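You operate a simulated robot arm through the tools that you are given. There is no shell and no other tool. Be economical: measure what you need, move in short steps, check, and stop when the job is done.

The job below is to be done with a simulated robot arm. You get a single attempt, and the scene is never put back.

## Task
Change the winder's cone to pink and set the dial to FAST.
Fine: free the thread first; the old cone goes on its peg in the rack; then hold the new thread.

The check looks at the end state, three seconds after you hand in, the way a careful person would. Anything else that was tipped, shoved, dropped, spilled or broken makes it a failure.

## Robot
A 6-joint arm with a two-finger parallel gripper, fixed in place. Base frame: the origin is at the foot of the arm, x ahead of it, y to its left, z up; the work surface is at about z = 78. Readings come in cm, degrees, newtons and seconds.
With the tool pointing down near the work surface it reaches from about 26 to 68 cm from the base axis. Its first joint turns from -66.0 to 66.0 degrees. Payload 2.9 kg.
The tool frame sits at the grasp point between the pads (the TCP): z along the fingers, y along the line on which they close. The tips reach 3 cm beyond it. Largest opening 11 cm; finger width 2, thickness 1; the body of the gripper, 4.8 by 11.2 cm, starts 5.5 cm behind the TCP.
Orientation is that of the tool frame in the base frame, as a unit quaternion [w, x, y, z]. With the fingers straight down and closing along the base's y, the tool's x points along the base's -x, its y along +y and its z along -z.

## Interface
- The arm moves only by the tool arm_command. Its arguments are lists of equal length, an entry for each row: "xyz": the shift along the base's x, y, z in units of 250 mm (1.0 is 250 mm), a list of three; "rot": the turn, a rotation vector about the base's x, y, z in units of 90 degrees (1.0 is 90 degrees), a list of three. In form: {"xyz": [[dx, dy, dz], ...], "rot": [[rx, ry, rz], ...]}. A call has 1 to 10 rows; each row is the pose to reach, as a shift and turn from the pose commanded when the call began. "hand" is the opening, from 0 (shut) to 1 (fully open), set as the call begins (left out, the last holds). A call with a number of a shift or a turn outside -1 to 1 is refused whole. Rows are played at 5 a second. More than 5 cm and 8.6 degrees between two rows, or a gripper value outside its range, and nothing of the call is played. Where a pose cannot be reached the arm comes as near as it can. A force on the tool above 60 N (or 10 N above the force at the start of the call, whichever is more), or a blocked arm, ends the call early, and 0.2 s more pass. The fingers move at their own pace (about 10.8 cm/s each) and stop on an object; they squeeze with about 33 N. The grip force told is the motor's: it shows also when the fingers shut on nothing. Time passes only in rows, and 0.2 s behind the last, so rows that repeat a pose let the fingers close. It gives the time, the measured TCP pose, the force on the tool (base axes), the opening and the grip force at its end, in the units of the frame above (readings bear some noise), with the torque about the TCP (base axes, N m) and any sound that the robot's microphone picked up.
- Cameras (640 x 400 px; columns grow to the right, rows downward): "scene" is fixed at [5.16, 41.18, 140.3]; the picture's right is [-0.94, -0.35, 0.00], its down [-0.13, 0.36, -0.93] and it looks along [0.32, -0.87, -0.38] (base axes); focal length 354 px, centre (320, 200). "wrist" rides on the gripper at [7.2, 1.7, -10.3] in the tool frame; the picture's right is [-0.23, 0.97, 0.00], its down [-0.76, -0.18, -0.62] and it looks along [-0.61, -0.14, 0.78] (tool axes); focal length 222 px, centre (320, 200). There is no depth. A picture from a camera that has moved, and an enlarged one, comes with that camera's place and axes in the base frame and with its lens.
- capture(camera): a new picture of that camera. The clock stands still meanwhile.
- enlarge(camera, box): a new picture of the part [left, top, right, bottom] of that camera's present view, enlarged. The clock stands still meanwhile.
- close_job(): hands the job in; it is judged then, once.

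Work in short steps. Places have to be worked out from the pictures, the camera data and where the tool is seen: move nearer, look again, correct. Check each grasp and each placing, and mend what went wrong. You have 120 turns and 68 pictures in all, those below and enlarged ones among them. Open the gripper and draw the arm clear of the work before you hand the job in, unless the task says otherwise; then end with one line.

The tools are called after ">>>" by a JSON object that holds its "op" and its "data". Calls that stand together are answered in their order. arm_command: Moves the arm, as the interface text tells. Its arguments: {"type":"object","properties":{"xyz":{"type":"array","items":{"type":"array","items":{"type":"number"}}},"rot":{"type":"array","items":{"type":"array","items":{"type":"number"}}},"hand":{"type":"number"}},"required":["xyz","rot"]} The other tools are called the same way: capture (camera) takes a picture; enlarge (camera, box) takes an enlarged picture of a part of a camera's view; close_job () hands the job in.

At the start:

```text
t: 0.0
tool_pos: [37.42, -28.21, 114.96]
orientation: [0.0, 0.0, 1.0, 0.0]
wrist_force: [0.8, -0.2, 0.3]
torque: [0.0, 0.0, 0.01]
width: 10.99
finger_force: 0.1
```

scene: 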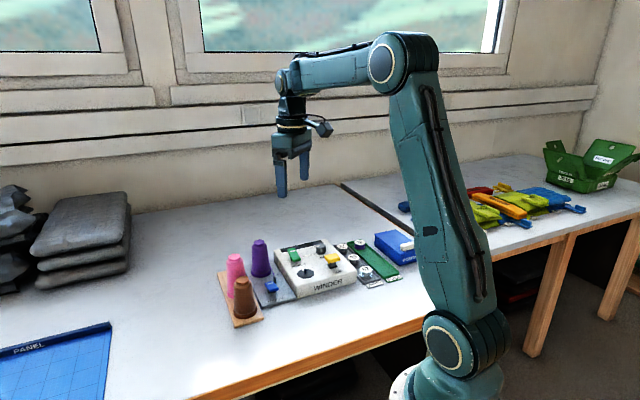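
wrist: 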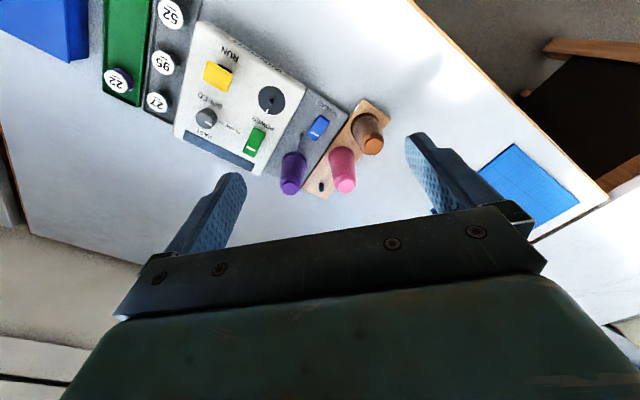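

I start by enlarging both views of the winder to identify its parts.

>>> {"op": "enlarge", "data": {"camera": "scene", "box": [200, 220, 420, 340]}}

>>> {"op": "enlarge", "data": {"camera": "wrist", "box": [80, 0, 400, 200]}}

```text
2.91 times, centred on (310, 280) of scene
camera zoom: at [5.16, 41.18, 140.3], right [-0.94, -0.35, 0.0], down [-0.13, 0.36, -0.93], along [0.32, -0.87, -0.38], focal length 1031 px, centre (349, -33)
```

zoom: 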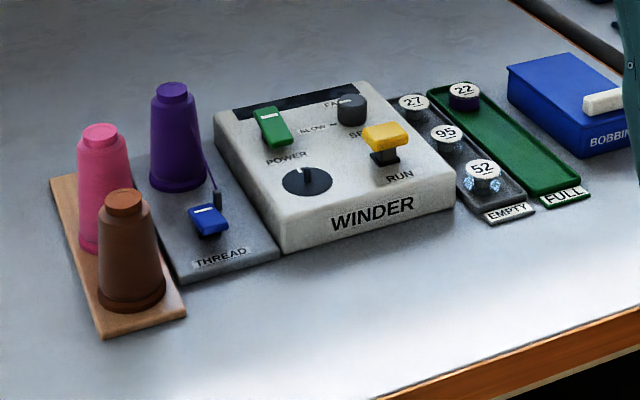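

```text
2.00 times, centred on (240, 100) of wrist
camera zoom: at [30.03, -26.46, 125.34], right [0.23, 0.97, 0.0], down [0.76, -0.18, 0.62], along [0.61, -0.14, -0.78], focal length 444 px, centre (480, 400)
```

zoom: 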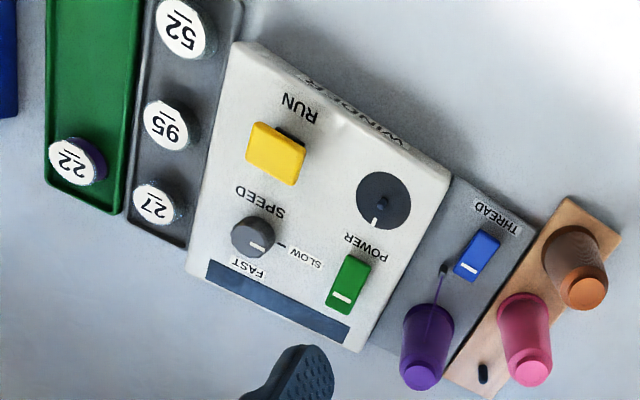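

The purple cone (old) stands at about (52.9, -37.5), its top at z≈90. Pink is at about (54.6, -27), and the empty peg is near (60, -33). I lower the arm for a closer look.

>>> {"op": "arm_command", "data": {"xyz": [[0, 0, -0.16], [0, 0, -0.32], [0, 0, -0.48], [0, 0, -0.56]], "rot": [[0, 0, 0], [0, 0, 0], [0, 0, 0], [0, 0, 0]]}}

>>> {"op": "capture", "data": {"camera": "wrist"}}

```text
t: 1.0
tool_pos: [37.51, -28.07, 100.75]
orientation: [0.001, 0.0, 1.0, 0.0]
wrist_force: [0.0, 0.0, 0.1]
torque: [0.0, 0.0, -0.01]
width: 11.0
finger_force: 0.0
```

```text
63 pictures are left
camera wrist: at [30.08, -26.4, 111.2], right [0.23, 0.97, 0.0], down [0.76, -0.18, 0.62], along [0.61, -0.14, -0.78], focal length 222 px, centre (320, 200)
```

wrist: 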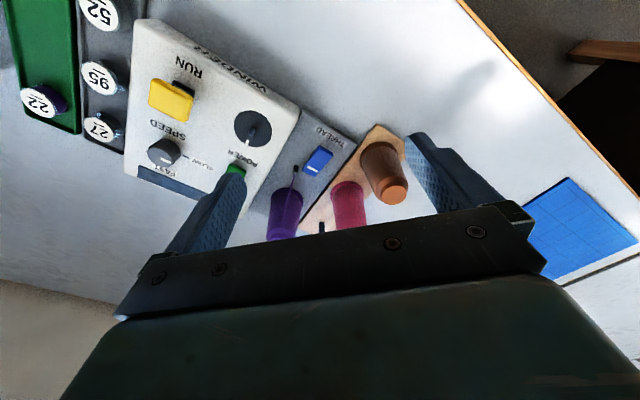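

The gripper hides the cones, so I pull the arm back toward the base and look again.

>>> {"op": "arm_command", "data": {"xyz": [[-0.19, 0, 0], [-0.38, -0.06, 0], [-0.48, -0.12, 0]], "rot": [[0, 0, 0], [0, 0, 0], [0, 0, 0]]}}

>>> {"op": "enlarge", "data": {"camera": "wrist", "box": [160, 0, 480, 200]}}

```text
t: 1.8
tool_pos: [25.57, -31.28, 100.85]
orientation: [0.001, 0.0, 1.0, -0.001]
wrist_force: [0.0, 0.8, 0.5]
torque: [0.04, 0.01, -0.01]
width: 11.0
finger_force: 0.1
```

```text
2.00 times, centred on (320, 100) of wrist
camera zoom: at [18.12, -29.46, 111.25], right [0.23, 0.97, 0.0], down [0.76, -0.18, 0.62], along [0.61, -0.14, -0.78], focal length 444 px, centre (320, 400)
```

zoom: 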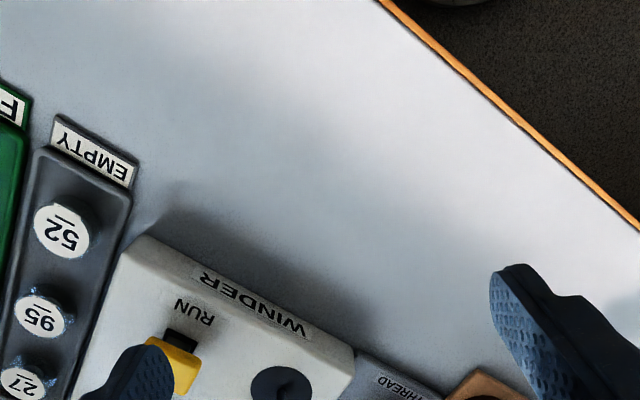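

That was the wrong way, since the picture's down is +x. I go forward and a little higher, staying well above the cones.

>>> {"op": "arm_command", "data": {"xyz": [[0.18, 0, 0.08], [0.36, 0, 0.16], [0.54, 0, 0.24], [0.72, 0, 0.3], [0.88, 0, 0.3]], "rot": [[0, 0, 0], [0, 0, 0], [0, 0, 0], [0, 0, 0], [0, 0, 0]]}}

>>> {"op": "enlarge", "data": {"camera": "wrist", "box": [160, 0, 480, 200]}}

```text
t: 3.0
tool_pos: [47.58, -31.24, 108.34]
orientation: [0.0, 0.0, 1.0, 0.0]
wrist_force: [-0.5, -0.5, 0.1]
torque: [0.0, -0.01, 0.01]
width: 10.98
finger_force: 0.0
```

```text
2.00 times, centred on (320, 100) of wrist
camera zoom: at [40.23, -29.42, 118.76], right [0.23, 0.97, 0.0], down [0.76, -0.18, 0.62], along [0.61, -0.14, -0.78], focal length 444 px, centre (320, 400)
```

zoom: 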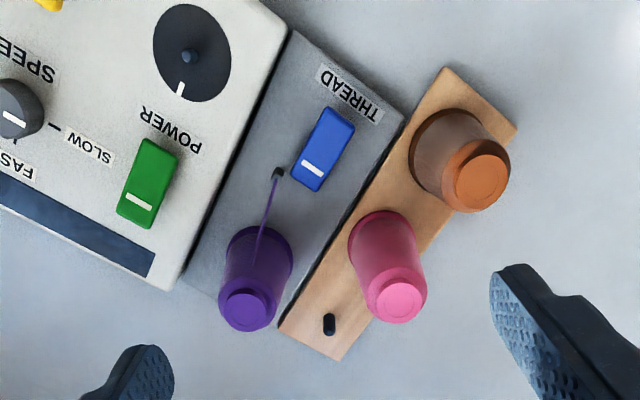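

This view is good: spindle about (53.4,-37.6), empty peg about (61.3,-33.3), pink about (55,-27.2), and the rack axis points along about (0.73,-0.68). Now I look closely at the thread clamp and the dial.

>>> {"op": "enlarge", "data": {"camera": "wrist", "box": [270, 30, 370, 170]}}

>>> {"op": "enlarge", "data": {"camera": "scene", "box": [240, 240, 300, 310]}}

>>> {"op": "enlarge", "data": {"camera": "wrist", "box": [120, 0, 260, 100]}}

>>> {"op": "enlarge", "data": {"camera": "scene", "box": [280, 235, 360, 295]}}

```text
2.86 times, centred on (320, 100) of wrist
camera zoom: at [40.23, -29.42, 118.76], right [0.23, 0.97, 0.0], down [0.76, -0.18, 0.62], along [0.61, -0.14, -0.78], focal length 635 px, centre (320, 486)
```

zoom: 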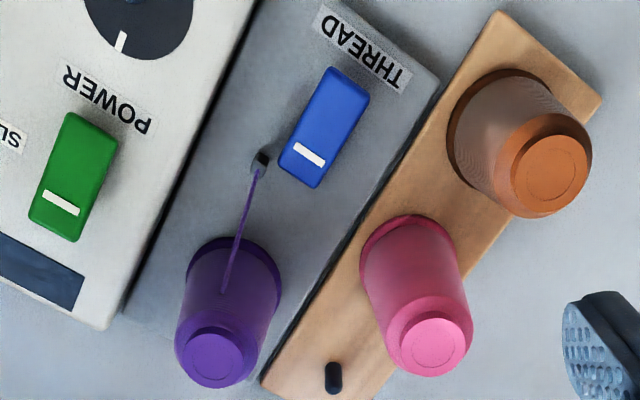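

```text
5.71 times, centred on (270, 275) of scene
camera zoom: at [5.15, 41.18, 140.3], right [-0.94, -0.35, 0.0], down [-0.13, 0.36, -0.93], along [0.32, -0.87, -0.38], focal length 2025 px, centre (606, -229)
```

zoom: 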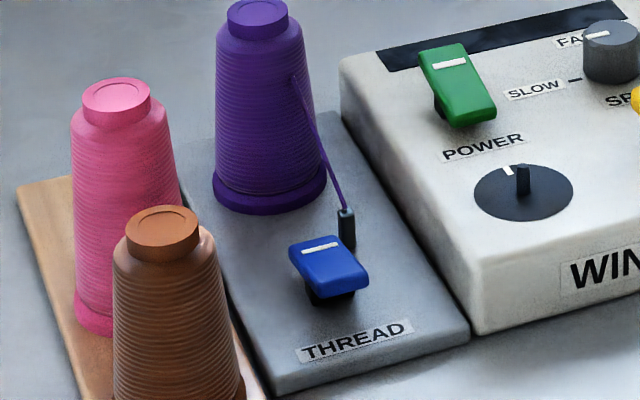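

```text
4.00 times, centred on (190, 50) of wrist
camera zoom: at [40.23, -29.42, 118.76], right [0.23, 0.97, 0.0], down [0.76, -0.18, 0.62], along [0.61, -0.14, -0.78], focal length 888 px, centre (840, 800)
```

zoom: 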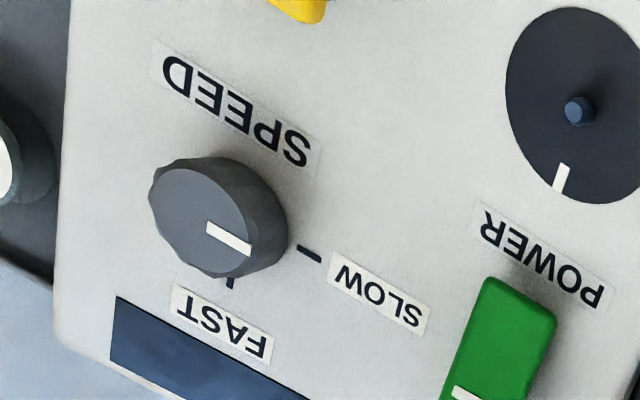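

```text
6.67 times, centred on (320, 265) of scene
camera zoom: at [5.15, 41.18, 140.3], right [-0.94, -0.35, 0.0], down [-0.13, 0.36, -0.93], along [0.32, -0.87, -0.38], focal length 2363 px, centre (320, -233)
```

zoom: 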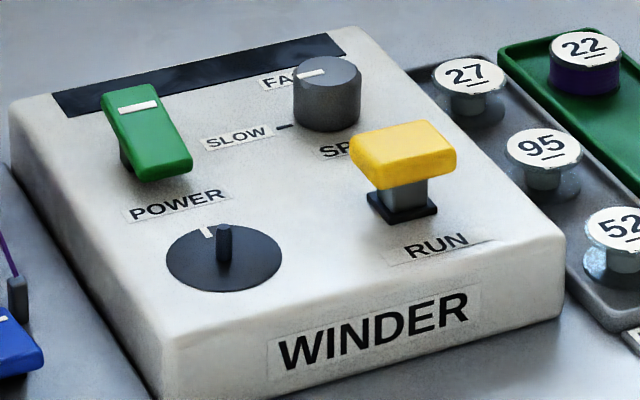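

The front end of the blue THREAD rocker (label side) measures about 81.3, against about 80.5 for the white-mark end, so the front end looks raised. It is centred near (46.4,-30.7). I shut the fingers, yaw 47° so they line up with the rocker, and hover above its front end.

>>> {"op": "arm_command", "data": {"hand": 0, "xyz": [[-0.015, 0.012, -0.05], [-0.03, 0.024, -0.12], [-0.05, 0.036, -0.2], [-0.065, 0.05, -0.28], [-0.08, 0.062, -0.36], [-0.095, 0.074, -0.45]], "rot": [[0, 0, 0.087], [0, 0, 0.174], [0, 0, 0.261], [0, 0, 0.348], [0, 0, 0.435], [0, 0, 0.522]]}}

>>> {"op": "capture", "data": {"camera": "wrist"}}

>>> {"op": "enlarge", "data": {"camera": "scene", "box": [220, 190, 370, 310]}}

```text
t: 4.4
tool_pos: [45.24, -29.34, 97.3]
orientation: [0.0, -0.399, 0.917, 0.0]
wrist_force: [-0.3, 0.7, 0.4]
torque: [0.0, -0.04, 0.02]
width: 0.0
finger_force: 33.2
```

```text
56 pictures are left
camera wrist: at [38.91, -33.43, 107.68], right [-0.56, 0.83, 0.0], down [0.65, 0.44, 0.62], along [0.52, 0.35, -0.78], focal length 222 px, centre (320, 200)
```

wrist: 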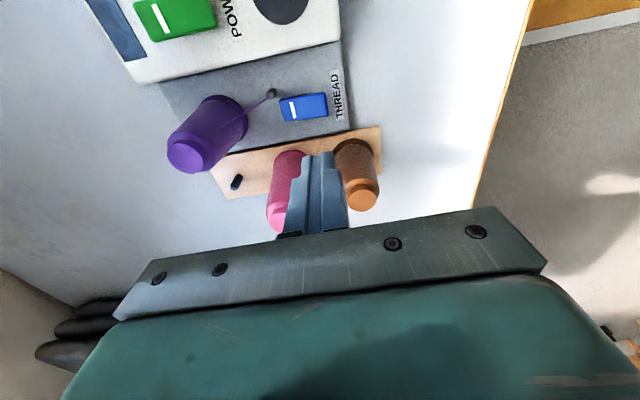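

```text
3.33 times, centred on (295, 250) of scene
camera zoom: at [5.16, 41.18, 140.3], right [-0.94, -0.35, 0.0], down [-0.13, 0.36, -0.93], along [0.32, -0.87, -0.38], focal length 1181 px, centre (403, 33)
```

zoom: 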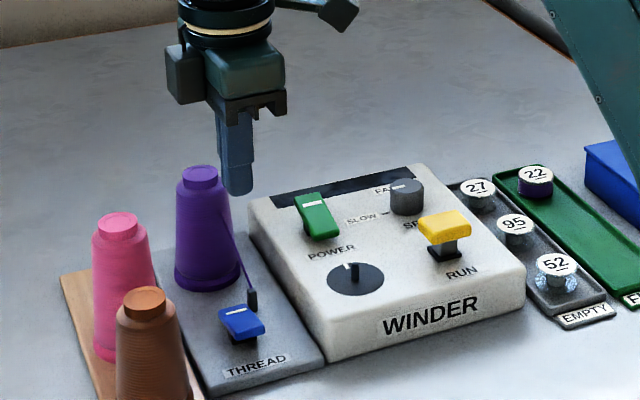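

The wrist camera puts the rocker's front end at (44.5,-28.7), so I am well placed. I descend slowly onto the front end.

>>> {"op": "arm_command", "data": {"xyz": [[0, 0, -0.16], [0, 0, -0.32], [0, 0, -0.42], [0, 0, -0.46], [0, 0, -0.49], [0, 0, -0.51]], "rot": [[0, 0, 0], [0, 0, 0], [0, 0, 0], [0, 0, 0], [0, 0, 0], [0, 0, 0]]}}

>>> {"op": "enlarge", "data": {"camera": "scene", "box": [220, 220, 320, 310]}}

```text
t: 5.8
tool_pos: [45.05, -29.23, 84.48]
orientation: [0.0, -0.399, 0.917, 0.0]
wrist_force: [-0.8, -0.1, 0.9]
torque: [0.0, 0.03, -0.03]
width: 0.01
finger_force: 33.6
```

```text
4.44 times, centred on (270, 265) of scene
camera zoom: at [5.15, 41.18, 140.3], right [-0.94, -0.35, 0.0], down [-0.13, 0.36, -0.93], along [0.32, -0.87, -0.38], focal length 1575 px, centre (542, -89)
```

zoom: 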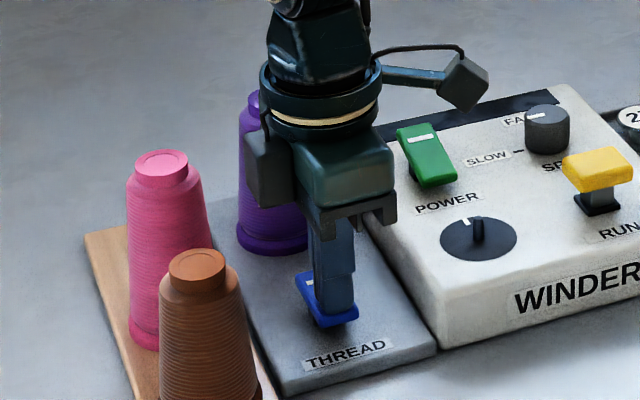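

The tip sits right over the front end and just above it, so I go on pressing.

>>> {"op": "arm_command", "data": {"xyz": [[0, 0, -0.02], [0, 0, -0.04], [0, 0, -0.06], [0, 0, -0.07]], "rot": [[0, 0, 0], [0, 0, 0], [0, 0, 0], [0, 0, 0]]}}

>>> {"op": "enlarge", "data": {"camera": "scene", "box": [220, 220, 320, 310]}}

```text
t: 6.5
tool_pos: [45.03, -29.23, 83.88]
orientation: [-0.001, -0.399, 0.917, 0.0]
wrist_force: [-9.3, 7.0, 15.7]
torque: [0.07, 0.22, -0.02]
width: 0.0
finger_force: 32.6
stopped in row 3: the force on the tool passed its limit at 69 N (the readings are from after the stop); the commanded pose is now the measured one
```

```text
4.44 times, centred on (270, 265) of scene
camera zoom: at [5.11, 41.21, 140.29], right [-0.94, -0.35, 0.0], down [-0.13, 0.36, -0.93], along [0.32, -0.87, -0.38], focal length 1575 px, centre (542, -89)
```

zoom: 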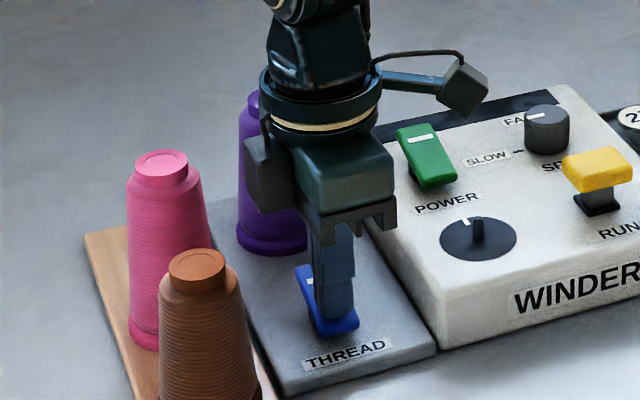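

The rocker seems to have tipped (its white end moved up in the picture) before it bottomed out. I lift and look.

>>> {"op": "arm_command", "data": {"xyz": [[0, 0, 0.1], [0, 0, 0.28], [0, 0, 0.46], [0, 0, 0.54]], "rot": [[0, 0, 0], [0, 0, 0], [0, 0, 0], [0, 0, 0]]}}

>>> {"op": "enlarge", "data": {"camera": "scene", "box": [240, 240, 300, 310]}}

>>> {"op": "enlarge", "data": {"camera": "wrist", "box": [160, 40, 400, 190]}}

```text
t: 7.5
tool_pos: [45.29, -29.25, 97.54]
orientation: [0.0, -0.399, 0.917, -0.001]
wrist_force: [0.0, -0.1, 0.7]
torque: [0.02, -0.01, -0.01]
width: 0.0
finger_force: 32.9
```

```text
5.71 times, centred on (270, 275) of scene
camera zoom: at [5.15, 41.18, 140.3], right [-0.94, -0.35, 0.0], down [-0.13, 0.36, -0.93], along [0.32, -0.87, -0.38], focal length 2025 px, centre (606, -229)
```

zoom: 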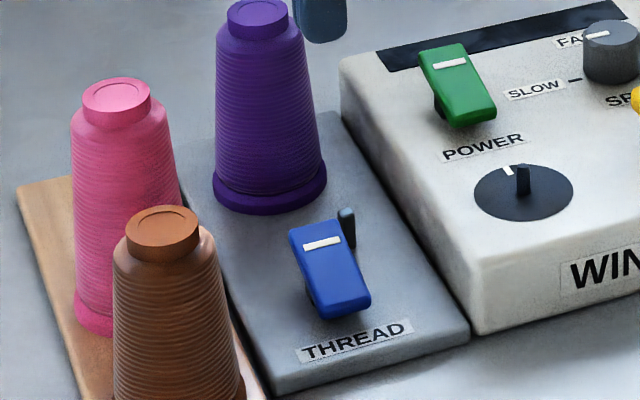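

```text
2.67 times, centred on (280, 115) of wrist
camera zoom: at [38.95, -33.5, 108.0], right [-0.56, 0.83, 0.0], down [0.65, 0.44, 0.62], along [0.52, 0.35, -0.78], focal length 592 px, centre (427, 427)
```

zoom: 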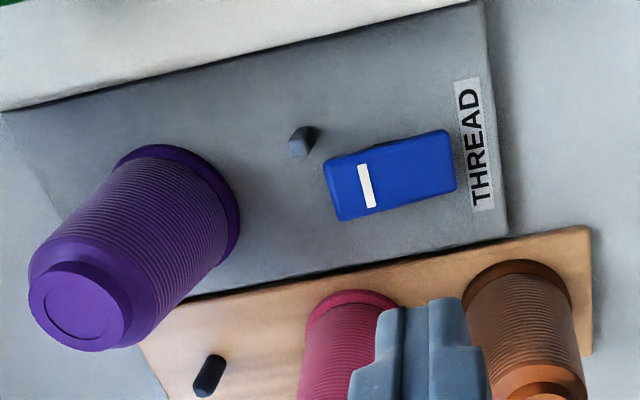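

The thread is released. Next I raise, swing the yaw to -43° so the fingers close across the rack axis, open the hand and move over the purple cone.

>>> {"op": "arm_command", "data": {"hand": 1, "xyz": [[0, 0, 0.1], [0, 0, 0.2], [0.03, -0.03, 0.2], [0.08, -0.08, 0.2], [0.12, -0.12, 0.2], [0.16, -0.16, 0.2], [0.2, -0.2, 0.2], [0.23, -0.25, 0.2], [0.27, -0.3, 0.2], [0.32, -0.34, 0.2]], "rot": [[0, 0, -0.09], [0, 0, -0.18], [0, 0, -0.27], [0, 0, -0.36], [0, 0, -0.45], [0, 0, -0.54], [0, 0, -0.63], [0, 0, -0.72], [0, 0, -0.81], [0, 0, -0.9]]}}

>>> {"op": "arm_command", "data": {"xyz": [[0, 0, 0], [0, 0, 0]], "rot": [[0, 0, -0.05], [0, 0, -0.1]]}}

>>> {"op": "capture", "data": {"camera": "wrist"}}

```text
t: 9.7
tool_pos: [53.22, -37.79, 102.48]
orientation: [0.0, 0.294, 0.956, -0.002]
wrist_force: [0.0, 0.1, 1.4]
torque: [0.02, 0.02, -0.01]
width: 11.02
finger_force: 0.0
```

```text
t: 10.3
tool_pos: [53.19, -37.86, 102.29]
orientation: [0.0, 0.367, 0.93, 0.0]
wrist_force: [0.0, 0.3, -0.4]
torque: [0.03, 0.0, 0.02]
width: 10.99
finger_force: 0.0
```

```text
50 pictures are left
camera wrist: at [48.9, -31.53, 112.8], right [0.83, 0.56, 0.0], down [0.44, -0.65, 0.62], along [0.35, -0.52, -0.78], focal length 222 px, centre (320, 200)
```

wrist: 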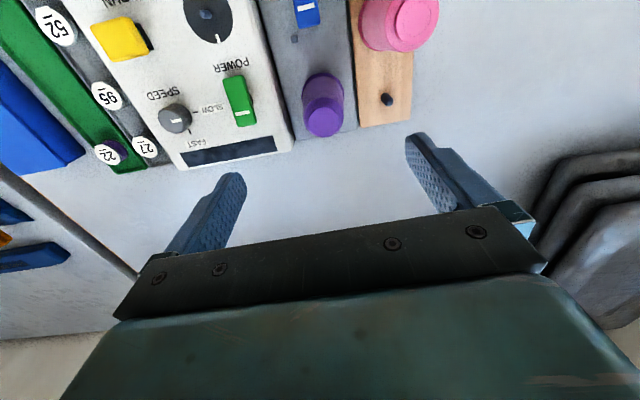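

Purple is confirmed at (53.4,-37.9) and the peg at (61.0,-33.35), which is 69.5 cm from the base axis. I test whether the arm reaches there upright before grasping anything.

>>> {"op": "arm_command", "data": {"xyz": [[0.1, 0.06, 0], [0.2, 0.12, 0], [0.312, 0.18, -0.1], [0.312, 0.18, -0.25], [0.312, 0.18, -0.4], [0.312, 0.18, -0.5], [0.312, 0.18, -0.55], [0.312, 0.18, -0.55]], "rot": [[0, 0, 0], [0, 0, 0], [0, 0, 0], [0, 0, 0], [0, 0, 0], [0, 0, 0], [0, 0, 0], [0, 0, 0]]}}

>>> {"op": "capture", "data": {"camera": "wrist"}}

```text
t: 11.7
tool_pos: [59.93, -32.95, 92.66]
orientation: [0.013, 0.369, 0.929, -0.002]
wrist_force: [-2.2, 1.8, 8.2]
torque: [-0.3, 0.44, -0.19]
width: 10.99
finger_force: 0.2
out of reach, approached as far as the arm can: row 2, 3, 4, 5, 6
stopped in row 6: the force on the tool passed its limit at 78 N (the readings are from after the stop); the commanded pose is now the measured one
```

```text
49 pictures are left
camera wrist: at [55.39, -26.42, 102.93], right [0.83, 0.56, 0.01], down [0.42, -0.64, 0.64], along [0.36, -0.53, -0.77], focal length 222 px, centre (320, 200)
```

wrist: 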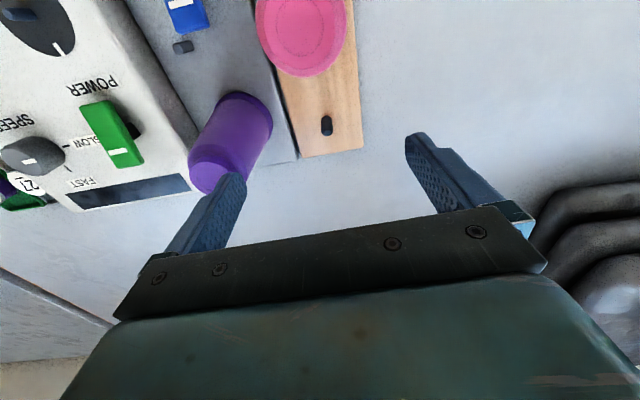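

Upright reach ends at about 68.4 cm. One open finger also came down on the rim of the purple cone's top. I lift straight up and check the cone.

>>> {"op": "arm_command", "data": {"xyz": [[0, 0, 0.1], [0, 0, 0.28], [0, 0, 0.4]], "rot": [[0, 0, 0], [0, 0, 0], [0, 0, 0]]}}

>>> {"op": "enlarge", "data": {"camera": "scene", "box": [220, 220, 340, 320]}}

>>> {"op": "enlarge", "data": {"camera": "wrist", "box": [120, 0, 440, 200]}}

```text
t: 12.4
tool_pos: [58.77, -31.9, 101.24]
orientation: [0.011, 0.367, 0.93, -0.003]
wrist_force: [-0.6, 1.0, -0.6]
torque: [0.0, -0.01, -0.03]
width: 11.0
finger_force: 0.0
out of reach, approached as far as the arm can: row 2, 3
```

```text
4.00 times, centred on (280, 270) of scene
camera zoom: at [5.16, 41.18, 140.3], right [-0.94, -0.35, 0.0], down [-0.13, 0.36, -0.93], along [0.32, -0.87, -0.38], focal length 1418 px, centre (480, -80)
```

zoom: 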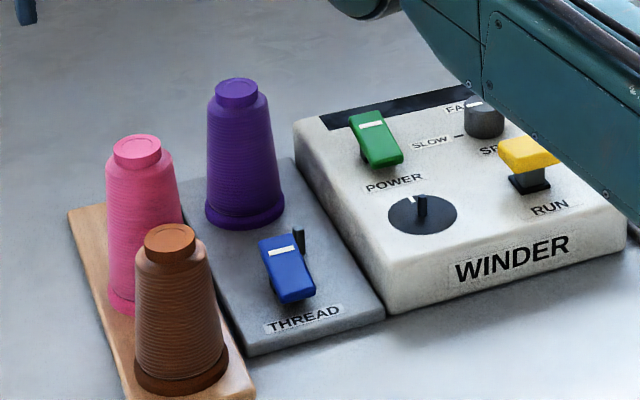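

```text
2.00 times, centred on (280, 100) of wrist
camera zoom: at [54.34, -25.6, 111.46], right [0.83, 0.56, 0.01], down [0.42, -0.64, 0.64], along [0.36, -0.53, -0.77], focal length 444 px, centre (400, 400)
```

zoom: 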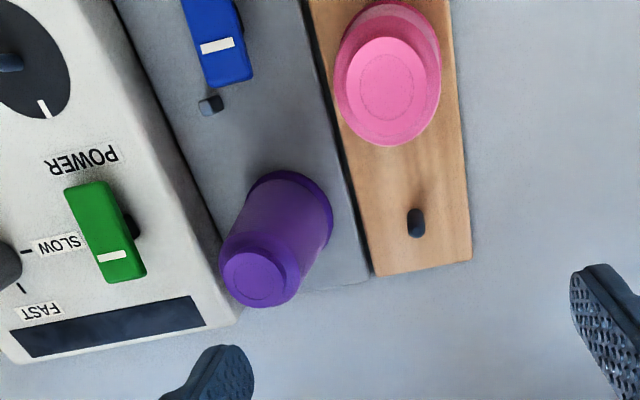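

The purple cone is undisturbed. The peg needs more reach, so I lean the tool 15° about its closing axis with the fingers pointing outward. I carry the cone with that same lean so it stays upright, and go back over purple now.

>>> {"op": "arm_command", "data": {"hand": 0.75, "xyz": [[-0.07, -0.08, 0], [-0.14, -0.16, 0], [-0.21, -0.23, 0]], "rot": [[-0.038, -0.041, 0], [-0.076, -0.081, 0], [-0.113, -0.122, 0]]}}

>>> {"op": "capture", "data": {"camera": "wrist"}}

```text
t: 13.2
tool_pos: [54.44, -37.92, 103.13]
orientation: [0.115, 0.431, 0.894, -0.033]
wrist_force: [-2.8, 3.7, -1.1]
torque: [-0.33, -0.27, 0.08]
width: 8.25
finger_force: 0.1
out of reach, approached as far as the arm can: row 1, 3
```

```text
46 pictures are left
camera wrist: at [49.47, -29.68, 111.56], right [0.9, 0.44, 0.09], down [0.21, -0.59, 0.78], along [0.39, -0.68, -0.62], focal length 222 px, centre (320, 200)
```

wrist: 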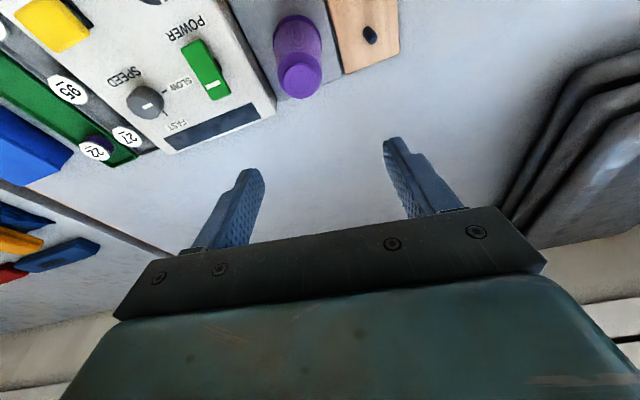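

High up, the pose falls short of reach, which skews the yaw. I drop to z≈95, just above the purple cone, where it should be reachable.

>>> {"op": "arm_command", "data": {"xyz": [[-0.03, 0.02, -0.1], [-0.05, 0.038, -0.2], [-0.05, 0.038, -0.306], [-0.05, 0.038, -0.306]], "rot": [[0, 0, 0], [0, 0, 0], [0, 0, 0], [0, 0, 0]]}}

>>> {"op": "enlarge", "data": {"camera": "wrist", "box": [220, 0, 440, 200]}}

>>> {"op": "enlarge", "data": {"camera": "scene", "box": [200, 180, 360, 300]}}

```text
t: 14.2
tool_pos: [53.72, -37.38, 101.75]
orientation: [0.104, 0.365, 0.924, -0.037]
wrist_force: [-0.1, -0.1, -0.3]
torque: [-0.01, 0.03, -0.01]
width: 8.27
finger_force: 0.0
out of reach, approached as far as the arm can: row 1, 2, 3, 4
```

```text
2.00 times, centred on (330, 100) of wrist
camera zoom: at [47.86, -29.88, 110.2], right [0.83, 0.56, 0.06], down [0.32, -0.55, 0.77], along [0.47, -0.62, -0.63], focal length 444 px, centre (300, 400)
```

zoom: 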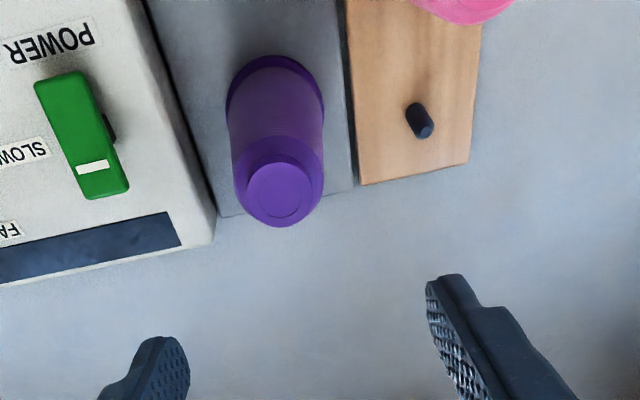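

```text
3.33 times, centred on (280, 240) of scene
camera zoom: at [5.16, 41.18, 140.3], right [-0.94, -0.35, 0.0], down [-0.13, 0.36, -0.93], along [0.32, -0.87, -0.38], focal length 1181 px, centre (453, 67)
```

zoom: 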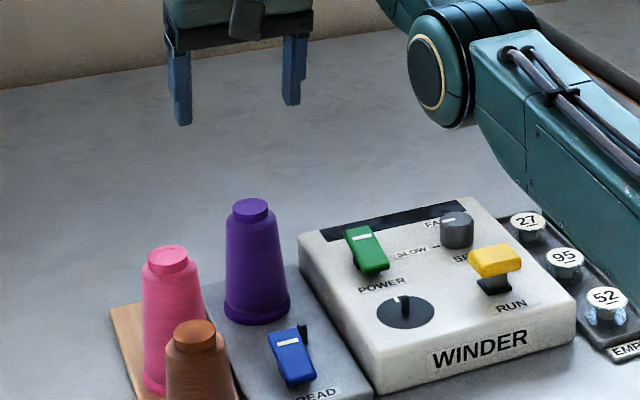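

The tilted pose did not come down. I take a full scene view to see how the arm is folded.

>>> {"op": "capture", "data": {"camera": "scene"}}

```text
43 pictures are left
```

scene: 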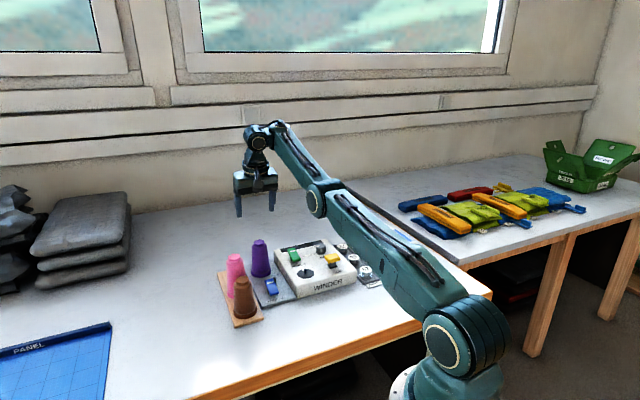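

The arm is nearly straight, which leaves the solver stuck. I pull inward and take the lean out, then check how the elbow folds.

>>> {"op": "arm_command", "data": {"xyz": [[-0.08, 0.06, 0.1], [-0.18, 0.12, 0.2], [-0.28, 0.18, 0.3]], "rot": [[0.038, 0.041, 0], [0.076, 0.081, 0], [0.113, 0.122, 0]]}}

>>> {"op": "capture", "data": {"camera": "scene"}}

```text
t: 15.1
tool_pos: [46.52, -33.07, 109.21]
orientation: [-0.017, 0.367, 0.93, 0.01]
wrist_force: [-0.3, 0.8, 0.1]
torque: [0.03, -0.01, 0.02]
width: 8.26
finger_force: 0.1
```

```text
42 pictures are left
```

scene: 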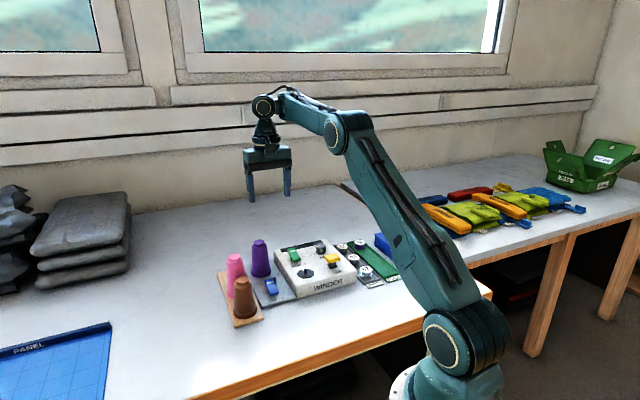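

The elbow is up again, and the out-of-reach rows reset the commanded pose to the measured one. I go low first, then lean 15°, then approach above purple at z≈95.5.

>>> {"op": "arm_command", "data": {"xyz": [[0, 0, -0.16], [0.02, -0.02, -0.32], [0.06, -0.05, -0.45], [0.12, -0.09, -0.5], [0.2, -0.14, -0.53], [0.277, -0.187, -0.55], [0.277, -0.187, -0.55]], "rot": [[-0.02, -0.022, 0], [-0.05, -0.054, 0], [-0.08, -0.086, 0], [-0.11, -0.119, 0], [-0.128, -0.138, 0], [-0.128, -0.138, 0], [-0.128, -0.138, 0]]}}

>>> {"op": "enlarge", "data": {"camera": "wrist", "box": [180, 0, 500, 200]}}

>>> {"op": "enlarge", "data": {"camera": "scene", "box": [200, 180, 360, 300]}}

```text
t: 16.6
tool_pos: [53.35, -37.6, 99.22]
orientation: [0.088, 0.365, 0.926, -0.03]
wrist_force: [-0.7, 0.4, 0.4]
torque: [0.04, -0.01, -0.03]
width: 8.25
finger_force: 0.2
out of reach, approached as far as the arm can: row 1, 2, 3, 4, 5, 6, 7
```

```text
2.00 times, centred on (340, 100) of wrist
camera zoom: at [47.78, -30.23, 108.18], right [0.83, 0.56, 0.05], down [0.34, -0.57, 0.75], along [0.45, -0.6, -0.66], focal length 444 px, centre (280, 400)
```

zoom: 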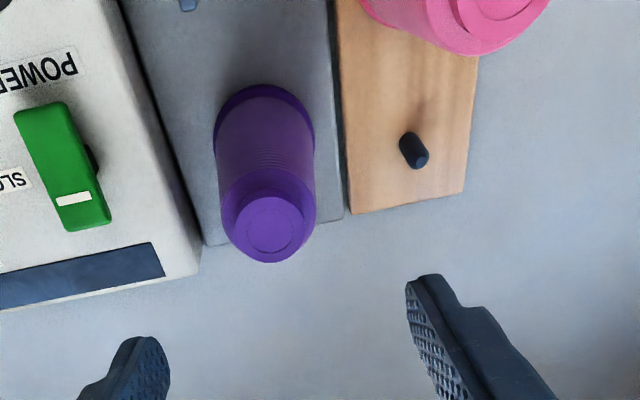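

```text
3.33 times, centred on (280, 240) of scene
camera zoom: at [5.16, 41.18, 140.3], right [-0.94, -0.35, 0.0], down [-0.13, 0.36, -0.93], along [0.32, -0.87, -0.38], focal length 1181 px, centre (453, 67)
```

zoom: 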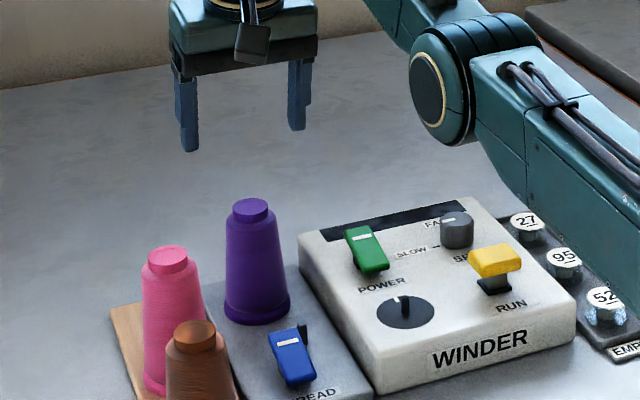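

I reached only about 10.7° of lean and z 99, though little extra reach is needed (about 1 cm, or 4–5° of lean). I take the lean off, lower to z≈95.5 over purple, and see what is reachable.

>>> {"op": "arm_command", "data": {"xyz": [[-0.04, 0.03, 0], [-0.04, 0.03, -0.05], [0, -0.005, -0.1], [0, -0.005, -0.15]], "rot": [[0.04, 0.043, 0], [0.081, 0.087, 0], [0.081, 0.087, 0], [0.081, 0.087, 0]]}}

>>> {"op": "arm_command", "data": {"xyz": [[0, 0, 0], [0, 0, 0]], "rot": [[-0.019, -0.02, 0], [-0.038, -0.041, 0]]}}

>>> {"op": "capture", "data": {"camera": "scene"}}

```text
t: 17.6
tool_pos: [53.43, -37.68, 95.51]
orientation: [0.001, 0.367, 0.93, 0.005]
wrist_force: [-0.5, 0.5, -0.2]
torque: [0.01, 0.03, 0.0]
width: 8.26
finger_force: 0.1
```

```text
t: 18.2
tool_pos: [53.56, -37.71, 95.52]
orientation: [0.042, 0.366, 0.93, -0.011]
wrist_force: [0.5, -0.2, -0.4]
torque: [-0.01, 0.0, -0.01]
width: 8.26
finger_force: 0.0
```

```text
39 pictures are left
```

scene: 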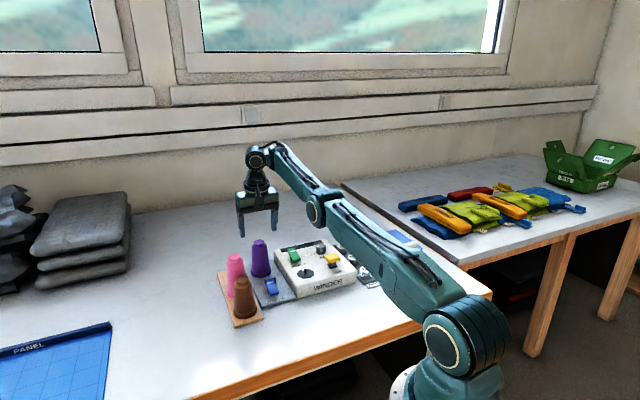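

Upright and a 5° lean both reach here. I test the 5° lean above the peg at z≈94.5, keeping the finger tips above every cone.

>>> {"op": "arm_command", "data": {"xyz": [[0.1, 0.058, 0], [0.2, 0.116, -0.02], [0.302, 0.174, -0.04], [0.302, 0.174, -0.04]], "rot": [[0, 0, 0], [0, 0, 0], [0, 0, 0], [0, 0, 0]]}}

>>> {"op": "enlarge", "data": {"camera": "wrist", "box": [180, 0, 500, 200]}}

```text
t: 19.2
tool_pos: [60.79, -32.93, 94.68]
orientation: [0.044, 0.366, 0.929, -0.008]
wrist_force: [-0.1, 0.3, 0.2]
torque: [0.0, 0.0, 0.01]
width: 8.23
finger_force: 0.0
out of reach, approached as far as the arm can: row 3, 4
```

```text
2.00 times, centred on (340, 100) of wrist
camera zoom: at [55.74, -26.22, 104.37], right [0.83, 0.56, 0.03], down [0.39, -0.62, 0.68], along [0.4, -0.55, -0.73], focal length 444 px, centre (280, 400)
```

zoom: 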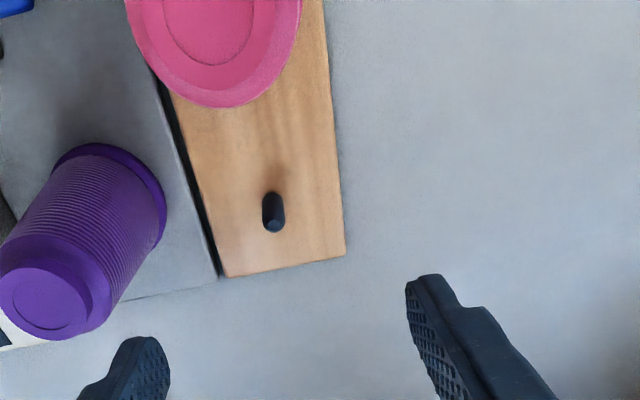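

At z 94.7 I reach within 0.3 cm of the peg, and 7° of lean at lower z should cover the rest. I go back to purple at (53.55,-37.68) with 7° of lean and descend around it.

>>> {"op": "arm_command", "data": {"xyz": [[-0.1, -0.065, 0.02], [-0.2, -0.13, 0.03], [-0.29, -0.19, 0.03], [-0.29, -0.19, -0.08], [-0.29, -0.19, -0.18], [-0.29, -0.19, -0.295], [-0.29, -0.19, -0.295]], "rot": [[-0.008, -0.008, 0], [-0.015, -0.016, 0], [-0.015, -0.016, 0], [-0.015, -0.016, 0], [-0.015, -0.016, 0], [-0.015, -0.016, 0], [-0.015, -0.016, 0]]}}

>>> {"op": "capture", "data": {"camera": "wrist"}}

>>> {"op": "enlarge", "data": {"camera": "scene", "box": [220, 180, 340, 300]}}

```text
t: 20.9
tool_pos: [55.87, -39.55, 90.39]
orientation: [0.045, 0.366, 0.93, 0.003]
wrist_force: [0.1, -0.2, -0.9]
torque: [0.01, -0.02, 0.02]
width: 8.25
finger_force: 0.1
out of reach, approached as far as the arm can: row 4, 5, 6, 7
```

```text
37 pictures are left
camera wrist: at [50.67, -33.1, 100.23], right [0.83, 0.56, 0.06], down [0.38, -0.63, 0.68], along [0.41, -0.54, -0.73], focal length 222 px, centre (320, 200)
```

wrist: 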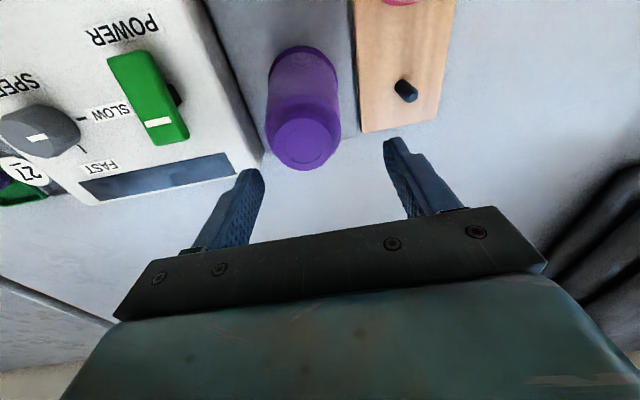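

```text
3.33 times, centred on (280, 240) of scene
camera zoom: at [5.16, 41.18, 140.3], right [-0.94, -0.35, 0.0], down [-0.13, 0.36, -0.93], along [0.32, -0.87, -0.38], focal length 1181 px, centre (453, 67)
```

zoom: 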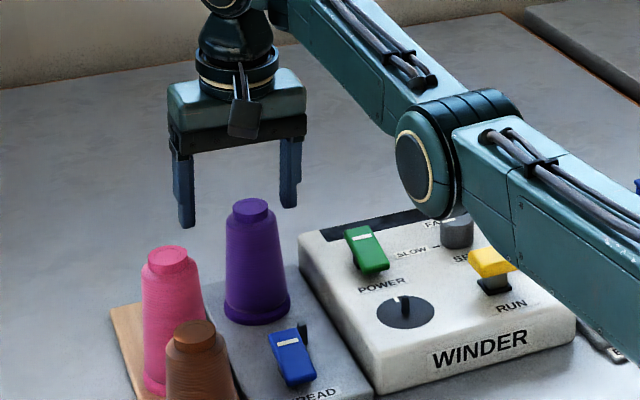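

The solver got stuck at full stretch and drifted outward, but nothing was touched: the fingers straddle clear of the cone. I pull up and inward to unfold the elbow, taking the lean out.

>>> {"op": "arm_command", "data": {"xyz": [[-0.1, 0.08, 0.1], [-0.2, 0.16, 0.2], [-0.3, 0.24, 0.3], [-0.42, 0.3, 0.36], [-0.54, 0.36, 0.4]], "rot": [[0.019, 0.02, 0], [0.038, 0.041, 0], [0.038, 0.041, 0], [0.038, 0.041, 0], [0.038, 0.041, 0]]}}

>>> {"op": "arm_command", "data": {"xyz": [[0, 0, -0.1], [0, 0, -0.2]], "rot": [[0, 0, 0], [0, 0, 0]]}}

>>> {"op": "arm_command", "data": {"xyz": [[0, 0, 0], [0, 0, 0]], "rot": [[-0.026, -0.028, 0], [-0.053, -0.057, 0]]}}

>>> {"op": "capture", "data": {"camera": "scene"}}

```text
t: 22.1
tool_pos: [49.96, -35.72, 102.23]
orientation: [0.016, 0.367, 0.93, -0.001]
wrist_force: [-0.5, -0.2, -0.1]
torque: [0.0, 0.04, 0.01]
width: 8.23
finger_force: 0.0
out of reach, approached as far as the arm can: row 2, 3, 4, 5
```

```text
t: 22.6
tool_pos: [51.01, -36.55, 97.57]
orientation: [0.016, 0.368, 0.93, -0.001]
wrist_force: [-0.7, -0.1, -0.2]
torque: [0.0, -0.03, 0.03]
width: 8.25
finger_force: 0.0
out of reach, approached as far as the arm can: row 1, 2
```

```text
t: 23.2
tool_pos: [52.79, -37.96, 97.87]
orientation: [0.073, 0.366, 0.927, -0.024]
wrist_force: [-0.8, 1.2, -1.0]
torque: [0.0, -0.02, -0.02]
width: 8.27
finger_force: 0.1
out of reach, approached as far as the arm can: row 1, 2
```

```text
35 pictures are left
```

scene: 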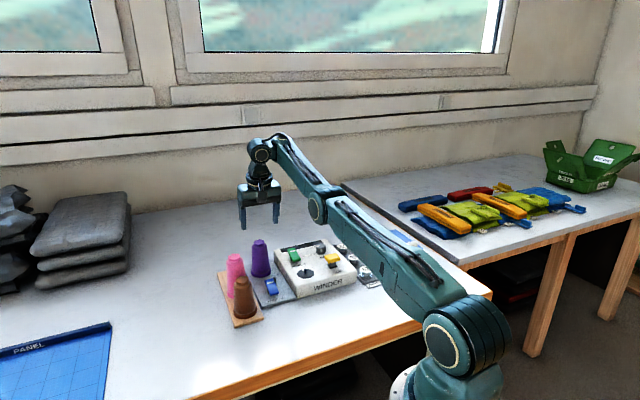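

The arm seems trapped just past straight, with the elbow on the wrong side of its bend. I stretch it out once over clear space at greater height, then pull in, to get the elbow back to its normal side.

>>> {"op": "arm_command", "data": {"xyz": [[0.05, -0.04, 0.1], [0.15, -0.12, 0.2], [0.25, -0.2, 0.25], [0.35, -0.28, 0.25]], "rot": [[0.03, 0.032, 0], [0.053, 0.057, 0], [0.053, 0.057, 0], [0.053, 0.057, 0]]}}

>>> {"op": "arm_command", "data": {"xyz": [[-0.12, 0.1, 0], [-0.25, 0.2, 0], [-0.38, 0.3, 0], [-0.48, 0.36, 0]], "rot": [[0, 0, 0], [0, 0, 0], [0, 0, 0], [0, 0, 0]]}}

```text
t: 24.2
tool_pos: [54.03, -39.53, 102.16]
orientation: [0.017, 0.367, 0.93, -0.003]
wrist_force: [0.5, 0.6, -0.4]
torque: [-0.01, -0.01, -0.01]
width: 8.24
finger_force: 0.1
out of reach, approached as far as the arm can: row 2, 3, 4
```

```text
t: 25.2
tool_pos: [42.17, -30.39, 102.25]
orientation: [0.018, 0.367, 0.93, -0.002]
wrist_force: [0.5, -0.3, -0.3]
torque: [-0.01, -0.04, -0.02]
width: 8.25
finger_force: 0.1
```

The elbow is free again. Now I lean to about 14° so the arm stays well away from full stretch, lower to z≈96 and move over purple.

>>> {"op": "arm_command", "data": {"xyz": [[0, 0, -0.12], [0, 0, -0.25], [0.13, -0.08, -0.25], [0.26, -0.16, -0.25], [0.38, -0.24, -0.25], [0.458, -0.288, -0.25], [0.458, -0.288, -0.25]], "rot": [[-0.045, -0.049, 0], [-0.091, -0.097, 0], [-0.091, -0.097, 0], [-0.091, -0.097, 0], [-0.091, -0.097, 0], [-0.091, -0.097, 0], [-0.091, -0.097, 0]]}}

>>> {"op": "capture", "data": {"camera": "wrist"}}

```text
t: 26.9
tool_pos: [53.72, -37.31, 96.01]
orientation: [0.114, 0.365, 0.923, -0.04]
wrist_force: [0.3, 0.1, 0.3]
torque: [0.01, 0.0, -0.06]
width: 8.25
finger_force: 0.1
```

```text
34 pictures are left
camera wrist: at [47.59, -29.82, 104.34], right [0.82, 0.56, 0.06], down [0.31, -0.54, 0.79], along [0.48, -0.63, -0.61], focal length 222 px, centre (320, 200)
```

wrist: 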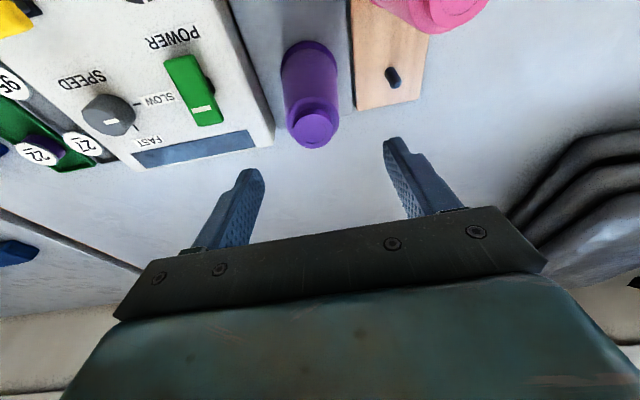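

All reached. I descend around purple to z≈87.3.

>>> {"op": "arm_command", "data": {"xyz": [[-0.01, -0.008, -0.1], [-0.01, -0.008, -0.2], [-0.01, -0.008, -0.28], [-0.01, -0.008, -0.345], [-0.01, -0.008, -0.345]], "rot": [[0, 0, 0], [0, 0, 0], [0, 0, 0], [0, 0, 0], [0, 0, 0]]}}

>>> {"op": "capture", "data": {"camera": "wrist"}}

>>> {"op": "enlarge", "data": {"camera": "scene", "box": [200, 200, 340, 300]}}

```text
t: 28.1
tool_pos: [53.52, -37.57, 87.39]
orientation: [0.115, 0.363, 0.924, -0.04]
wrist_force: [0.6, -0.9, -0.2]
torque: [-0.01, 0.0, 0.02]
width: 8.24
finger_force: 0.1
```

```text
33 pictures are left
camera wrist: at [47.43, -29.8, 95.72], right [0.82, 0.56, 0.06], down [0.31, -0.54, 0.79], along [0.48, -0.63, -0.61], focal length 222 px, centre (320, 200)
```

wrist: 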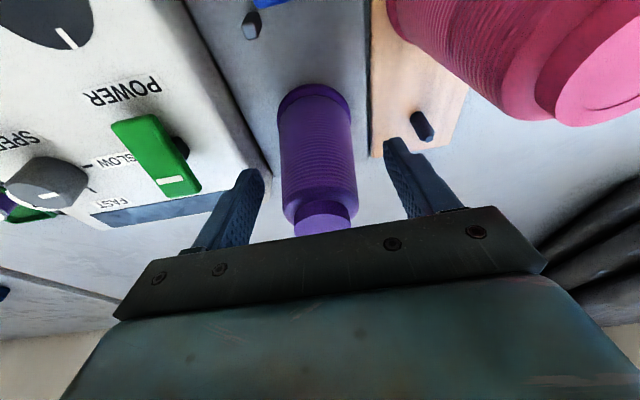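

```text
4.00 times, centred on (270, 250) of scene
camera zoom: at [5.16, 41.18, 140.3], right [-0.94, -0.35, 0.0], down [-0.13, 0.36, -0.93], along [0.32, -0.87, -0.38], focal length 1418 px, centre (520, 0)
```

zoom: 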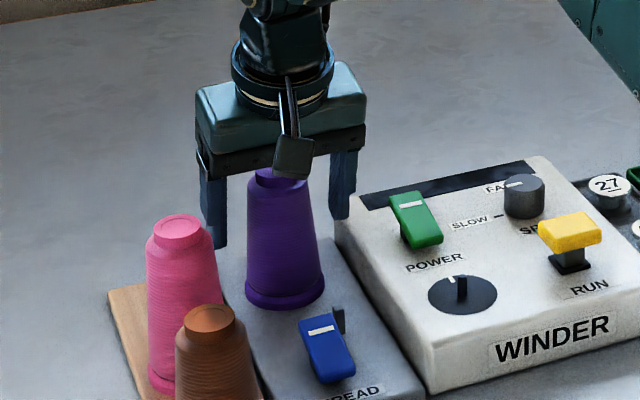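

The fingers straddle the cone evenly, so I close.

>>> {"op": "arm_command", "data": {"hand": 0, "xyz": [[0, 0, 0], [0, 0, 0], [0, 0, 0]], "rot": [[0, 0, 0], [0, 0, 0], [0, 0, 0]]}}

>>> {"op": "capture", "data": {"camera": "wrist"}}

```text
t: 28.9
tool_pos: [53.45, -37.58, 87.33]
orientation: [0.114, 0.364, 0.924, -0.04]
wrist_force: [-0.2, -0.1, 0.9]
torque: [-0.03, -0.01, -0.03]
width: 4.97
finger_force: 33.2
```

```text
31 pictures are left
camera wrist: at [47.42, -29.81, 95.75], right [0.82, 0.56, 0.06], down [0.31, -0.54, 0.79], along [0.48, -0.63, -0.61], focal length 222 px, centre (320, 200)
```

wrist: 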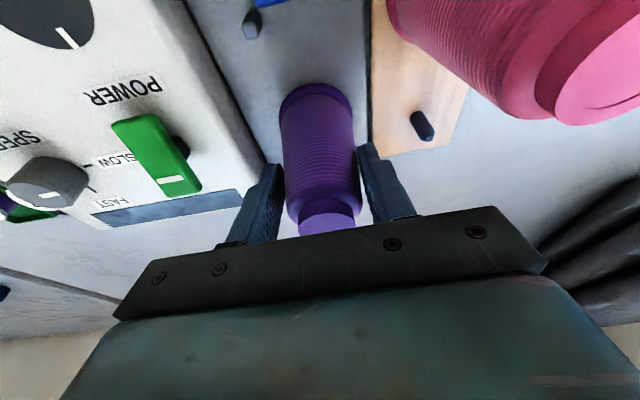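

The grip is 5.0 cm wide with no side load. I lift straight up about 6 cm.

>>> {"op": "arm_command", "data": {"xyz": [[0, 0, 0.04], [0, 0, 0.1], [0, 0, 0.17], [0, 0, 0.24], [0, 0, 0.24]], "rot": [[0, 0, 0], [0, 0, 0], [0, 0, 0], [0, 0, 0], [0, 0, 0]]}}

>>> {"op": "capture", "data": {"camera": "wrist"}}

>>> {"op": "enlarge", "data": {"camera": "scene", "box": [200, 180, 340, 300]}}

```text
t: 30.1
tool_pos: [53.49, -37.52, 93.38]
orientation: [0.114, 0.364, 0.924, -0.041]
wrist_force: [-0.1, -0.5, -1.5]
torque: [0.02, 0.02, 0.01]
width: 4.97
finger_force: 33.2
```

```text
30 pictures are left
camera wrist: at [47.44, -29.89, 101.78], right [0.82, 0.56, 0.06], down [0.31, -0.54, 0.79], along [0.48, -0.63, -0.61], focal length 222 px, centre (320, 200)
```

wrist: 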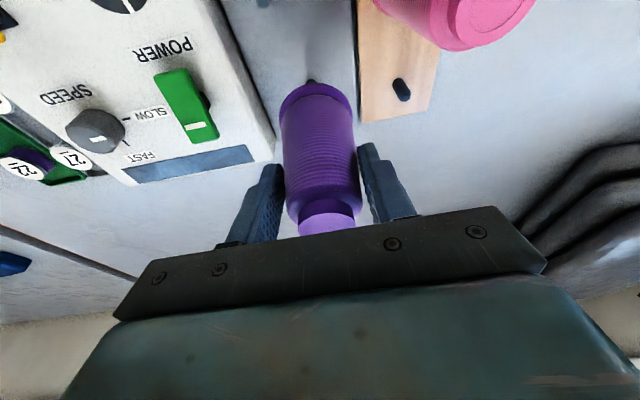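

```text
3.33 times, centred on (270, 240) of scene
camera zoom: at [5.16, 41.18, 140.3], right [-0.94, -0.35, 0.0], down [-0.13, 0.36, -0.93], along [0.32, -0.87, -0.38], focal length 1181 px, centre (487, 67)
```

zoom: 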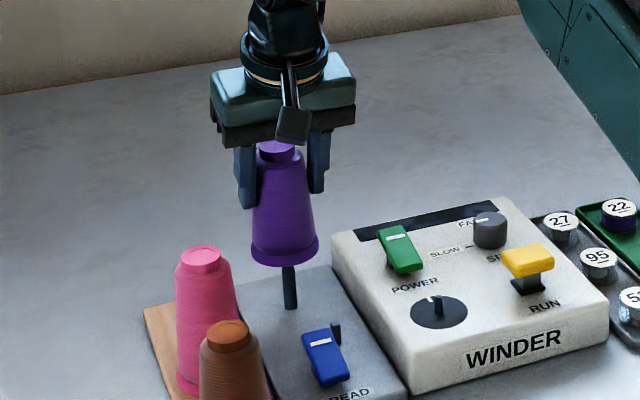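

The cone is held upright and the spindle shows below it, but the spindle's top may still be inside. I lift another 3.5 cm and check.

>>> {"op": "arm_command", "data": {"xyz": [[0, 0, 0.05], [0, 0, 0.1], [0, 0, 0.14], [0, 0, 0.14]], "rot": [[0, 0, 0], [0, 0, 0], [0, 0, 0], [0, 0, 0]]}}

>>> {"op": "enlarge", "data": {"camera": "scene", "box": [220, 200, 320, 290]}}

```text
t: 31.1
tool_pos: [53.41, -37.68, 96.95]
orientation: [0.114, 0.365, 0.923, -0.041]
wrist_force: [0.7, -0.1, -0.9]
torque: [0.0, 0.0, 0.01]
width: 5.0
finger_force: 32.1
```

```text
4.44 times, centred on (270, 245) of scene
camera zoom: at [5.16, 41.18, 140.3], right [-0.94, -0.35, 0.0], down [-0.13, 0.36, -0.93], along [0.32, -0.87, -0.38], focal length 1575 px, centre (542, 0)
```

zoom: 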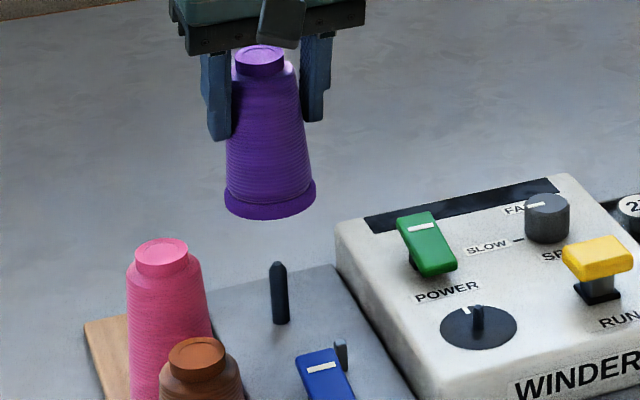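

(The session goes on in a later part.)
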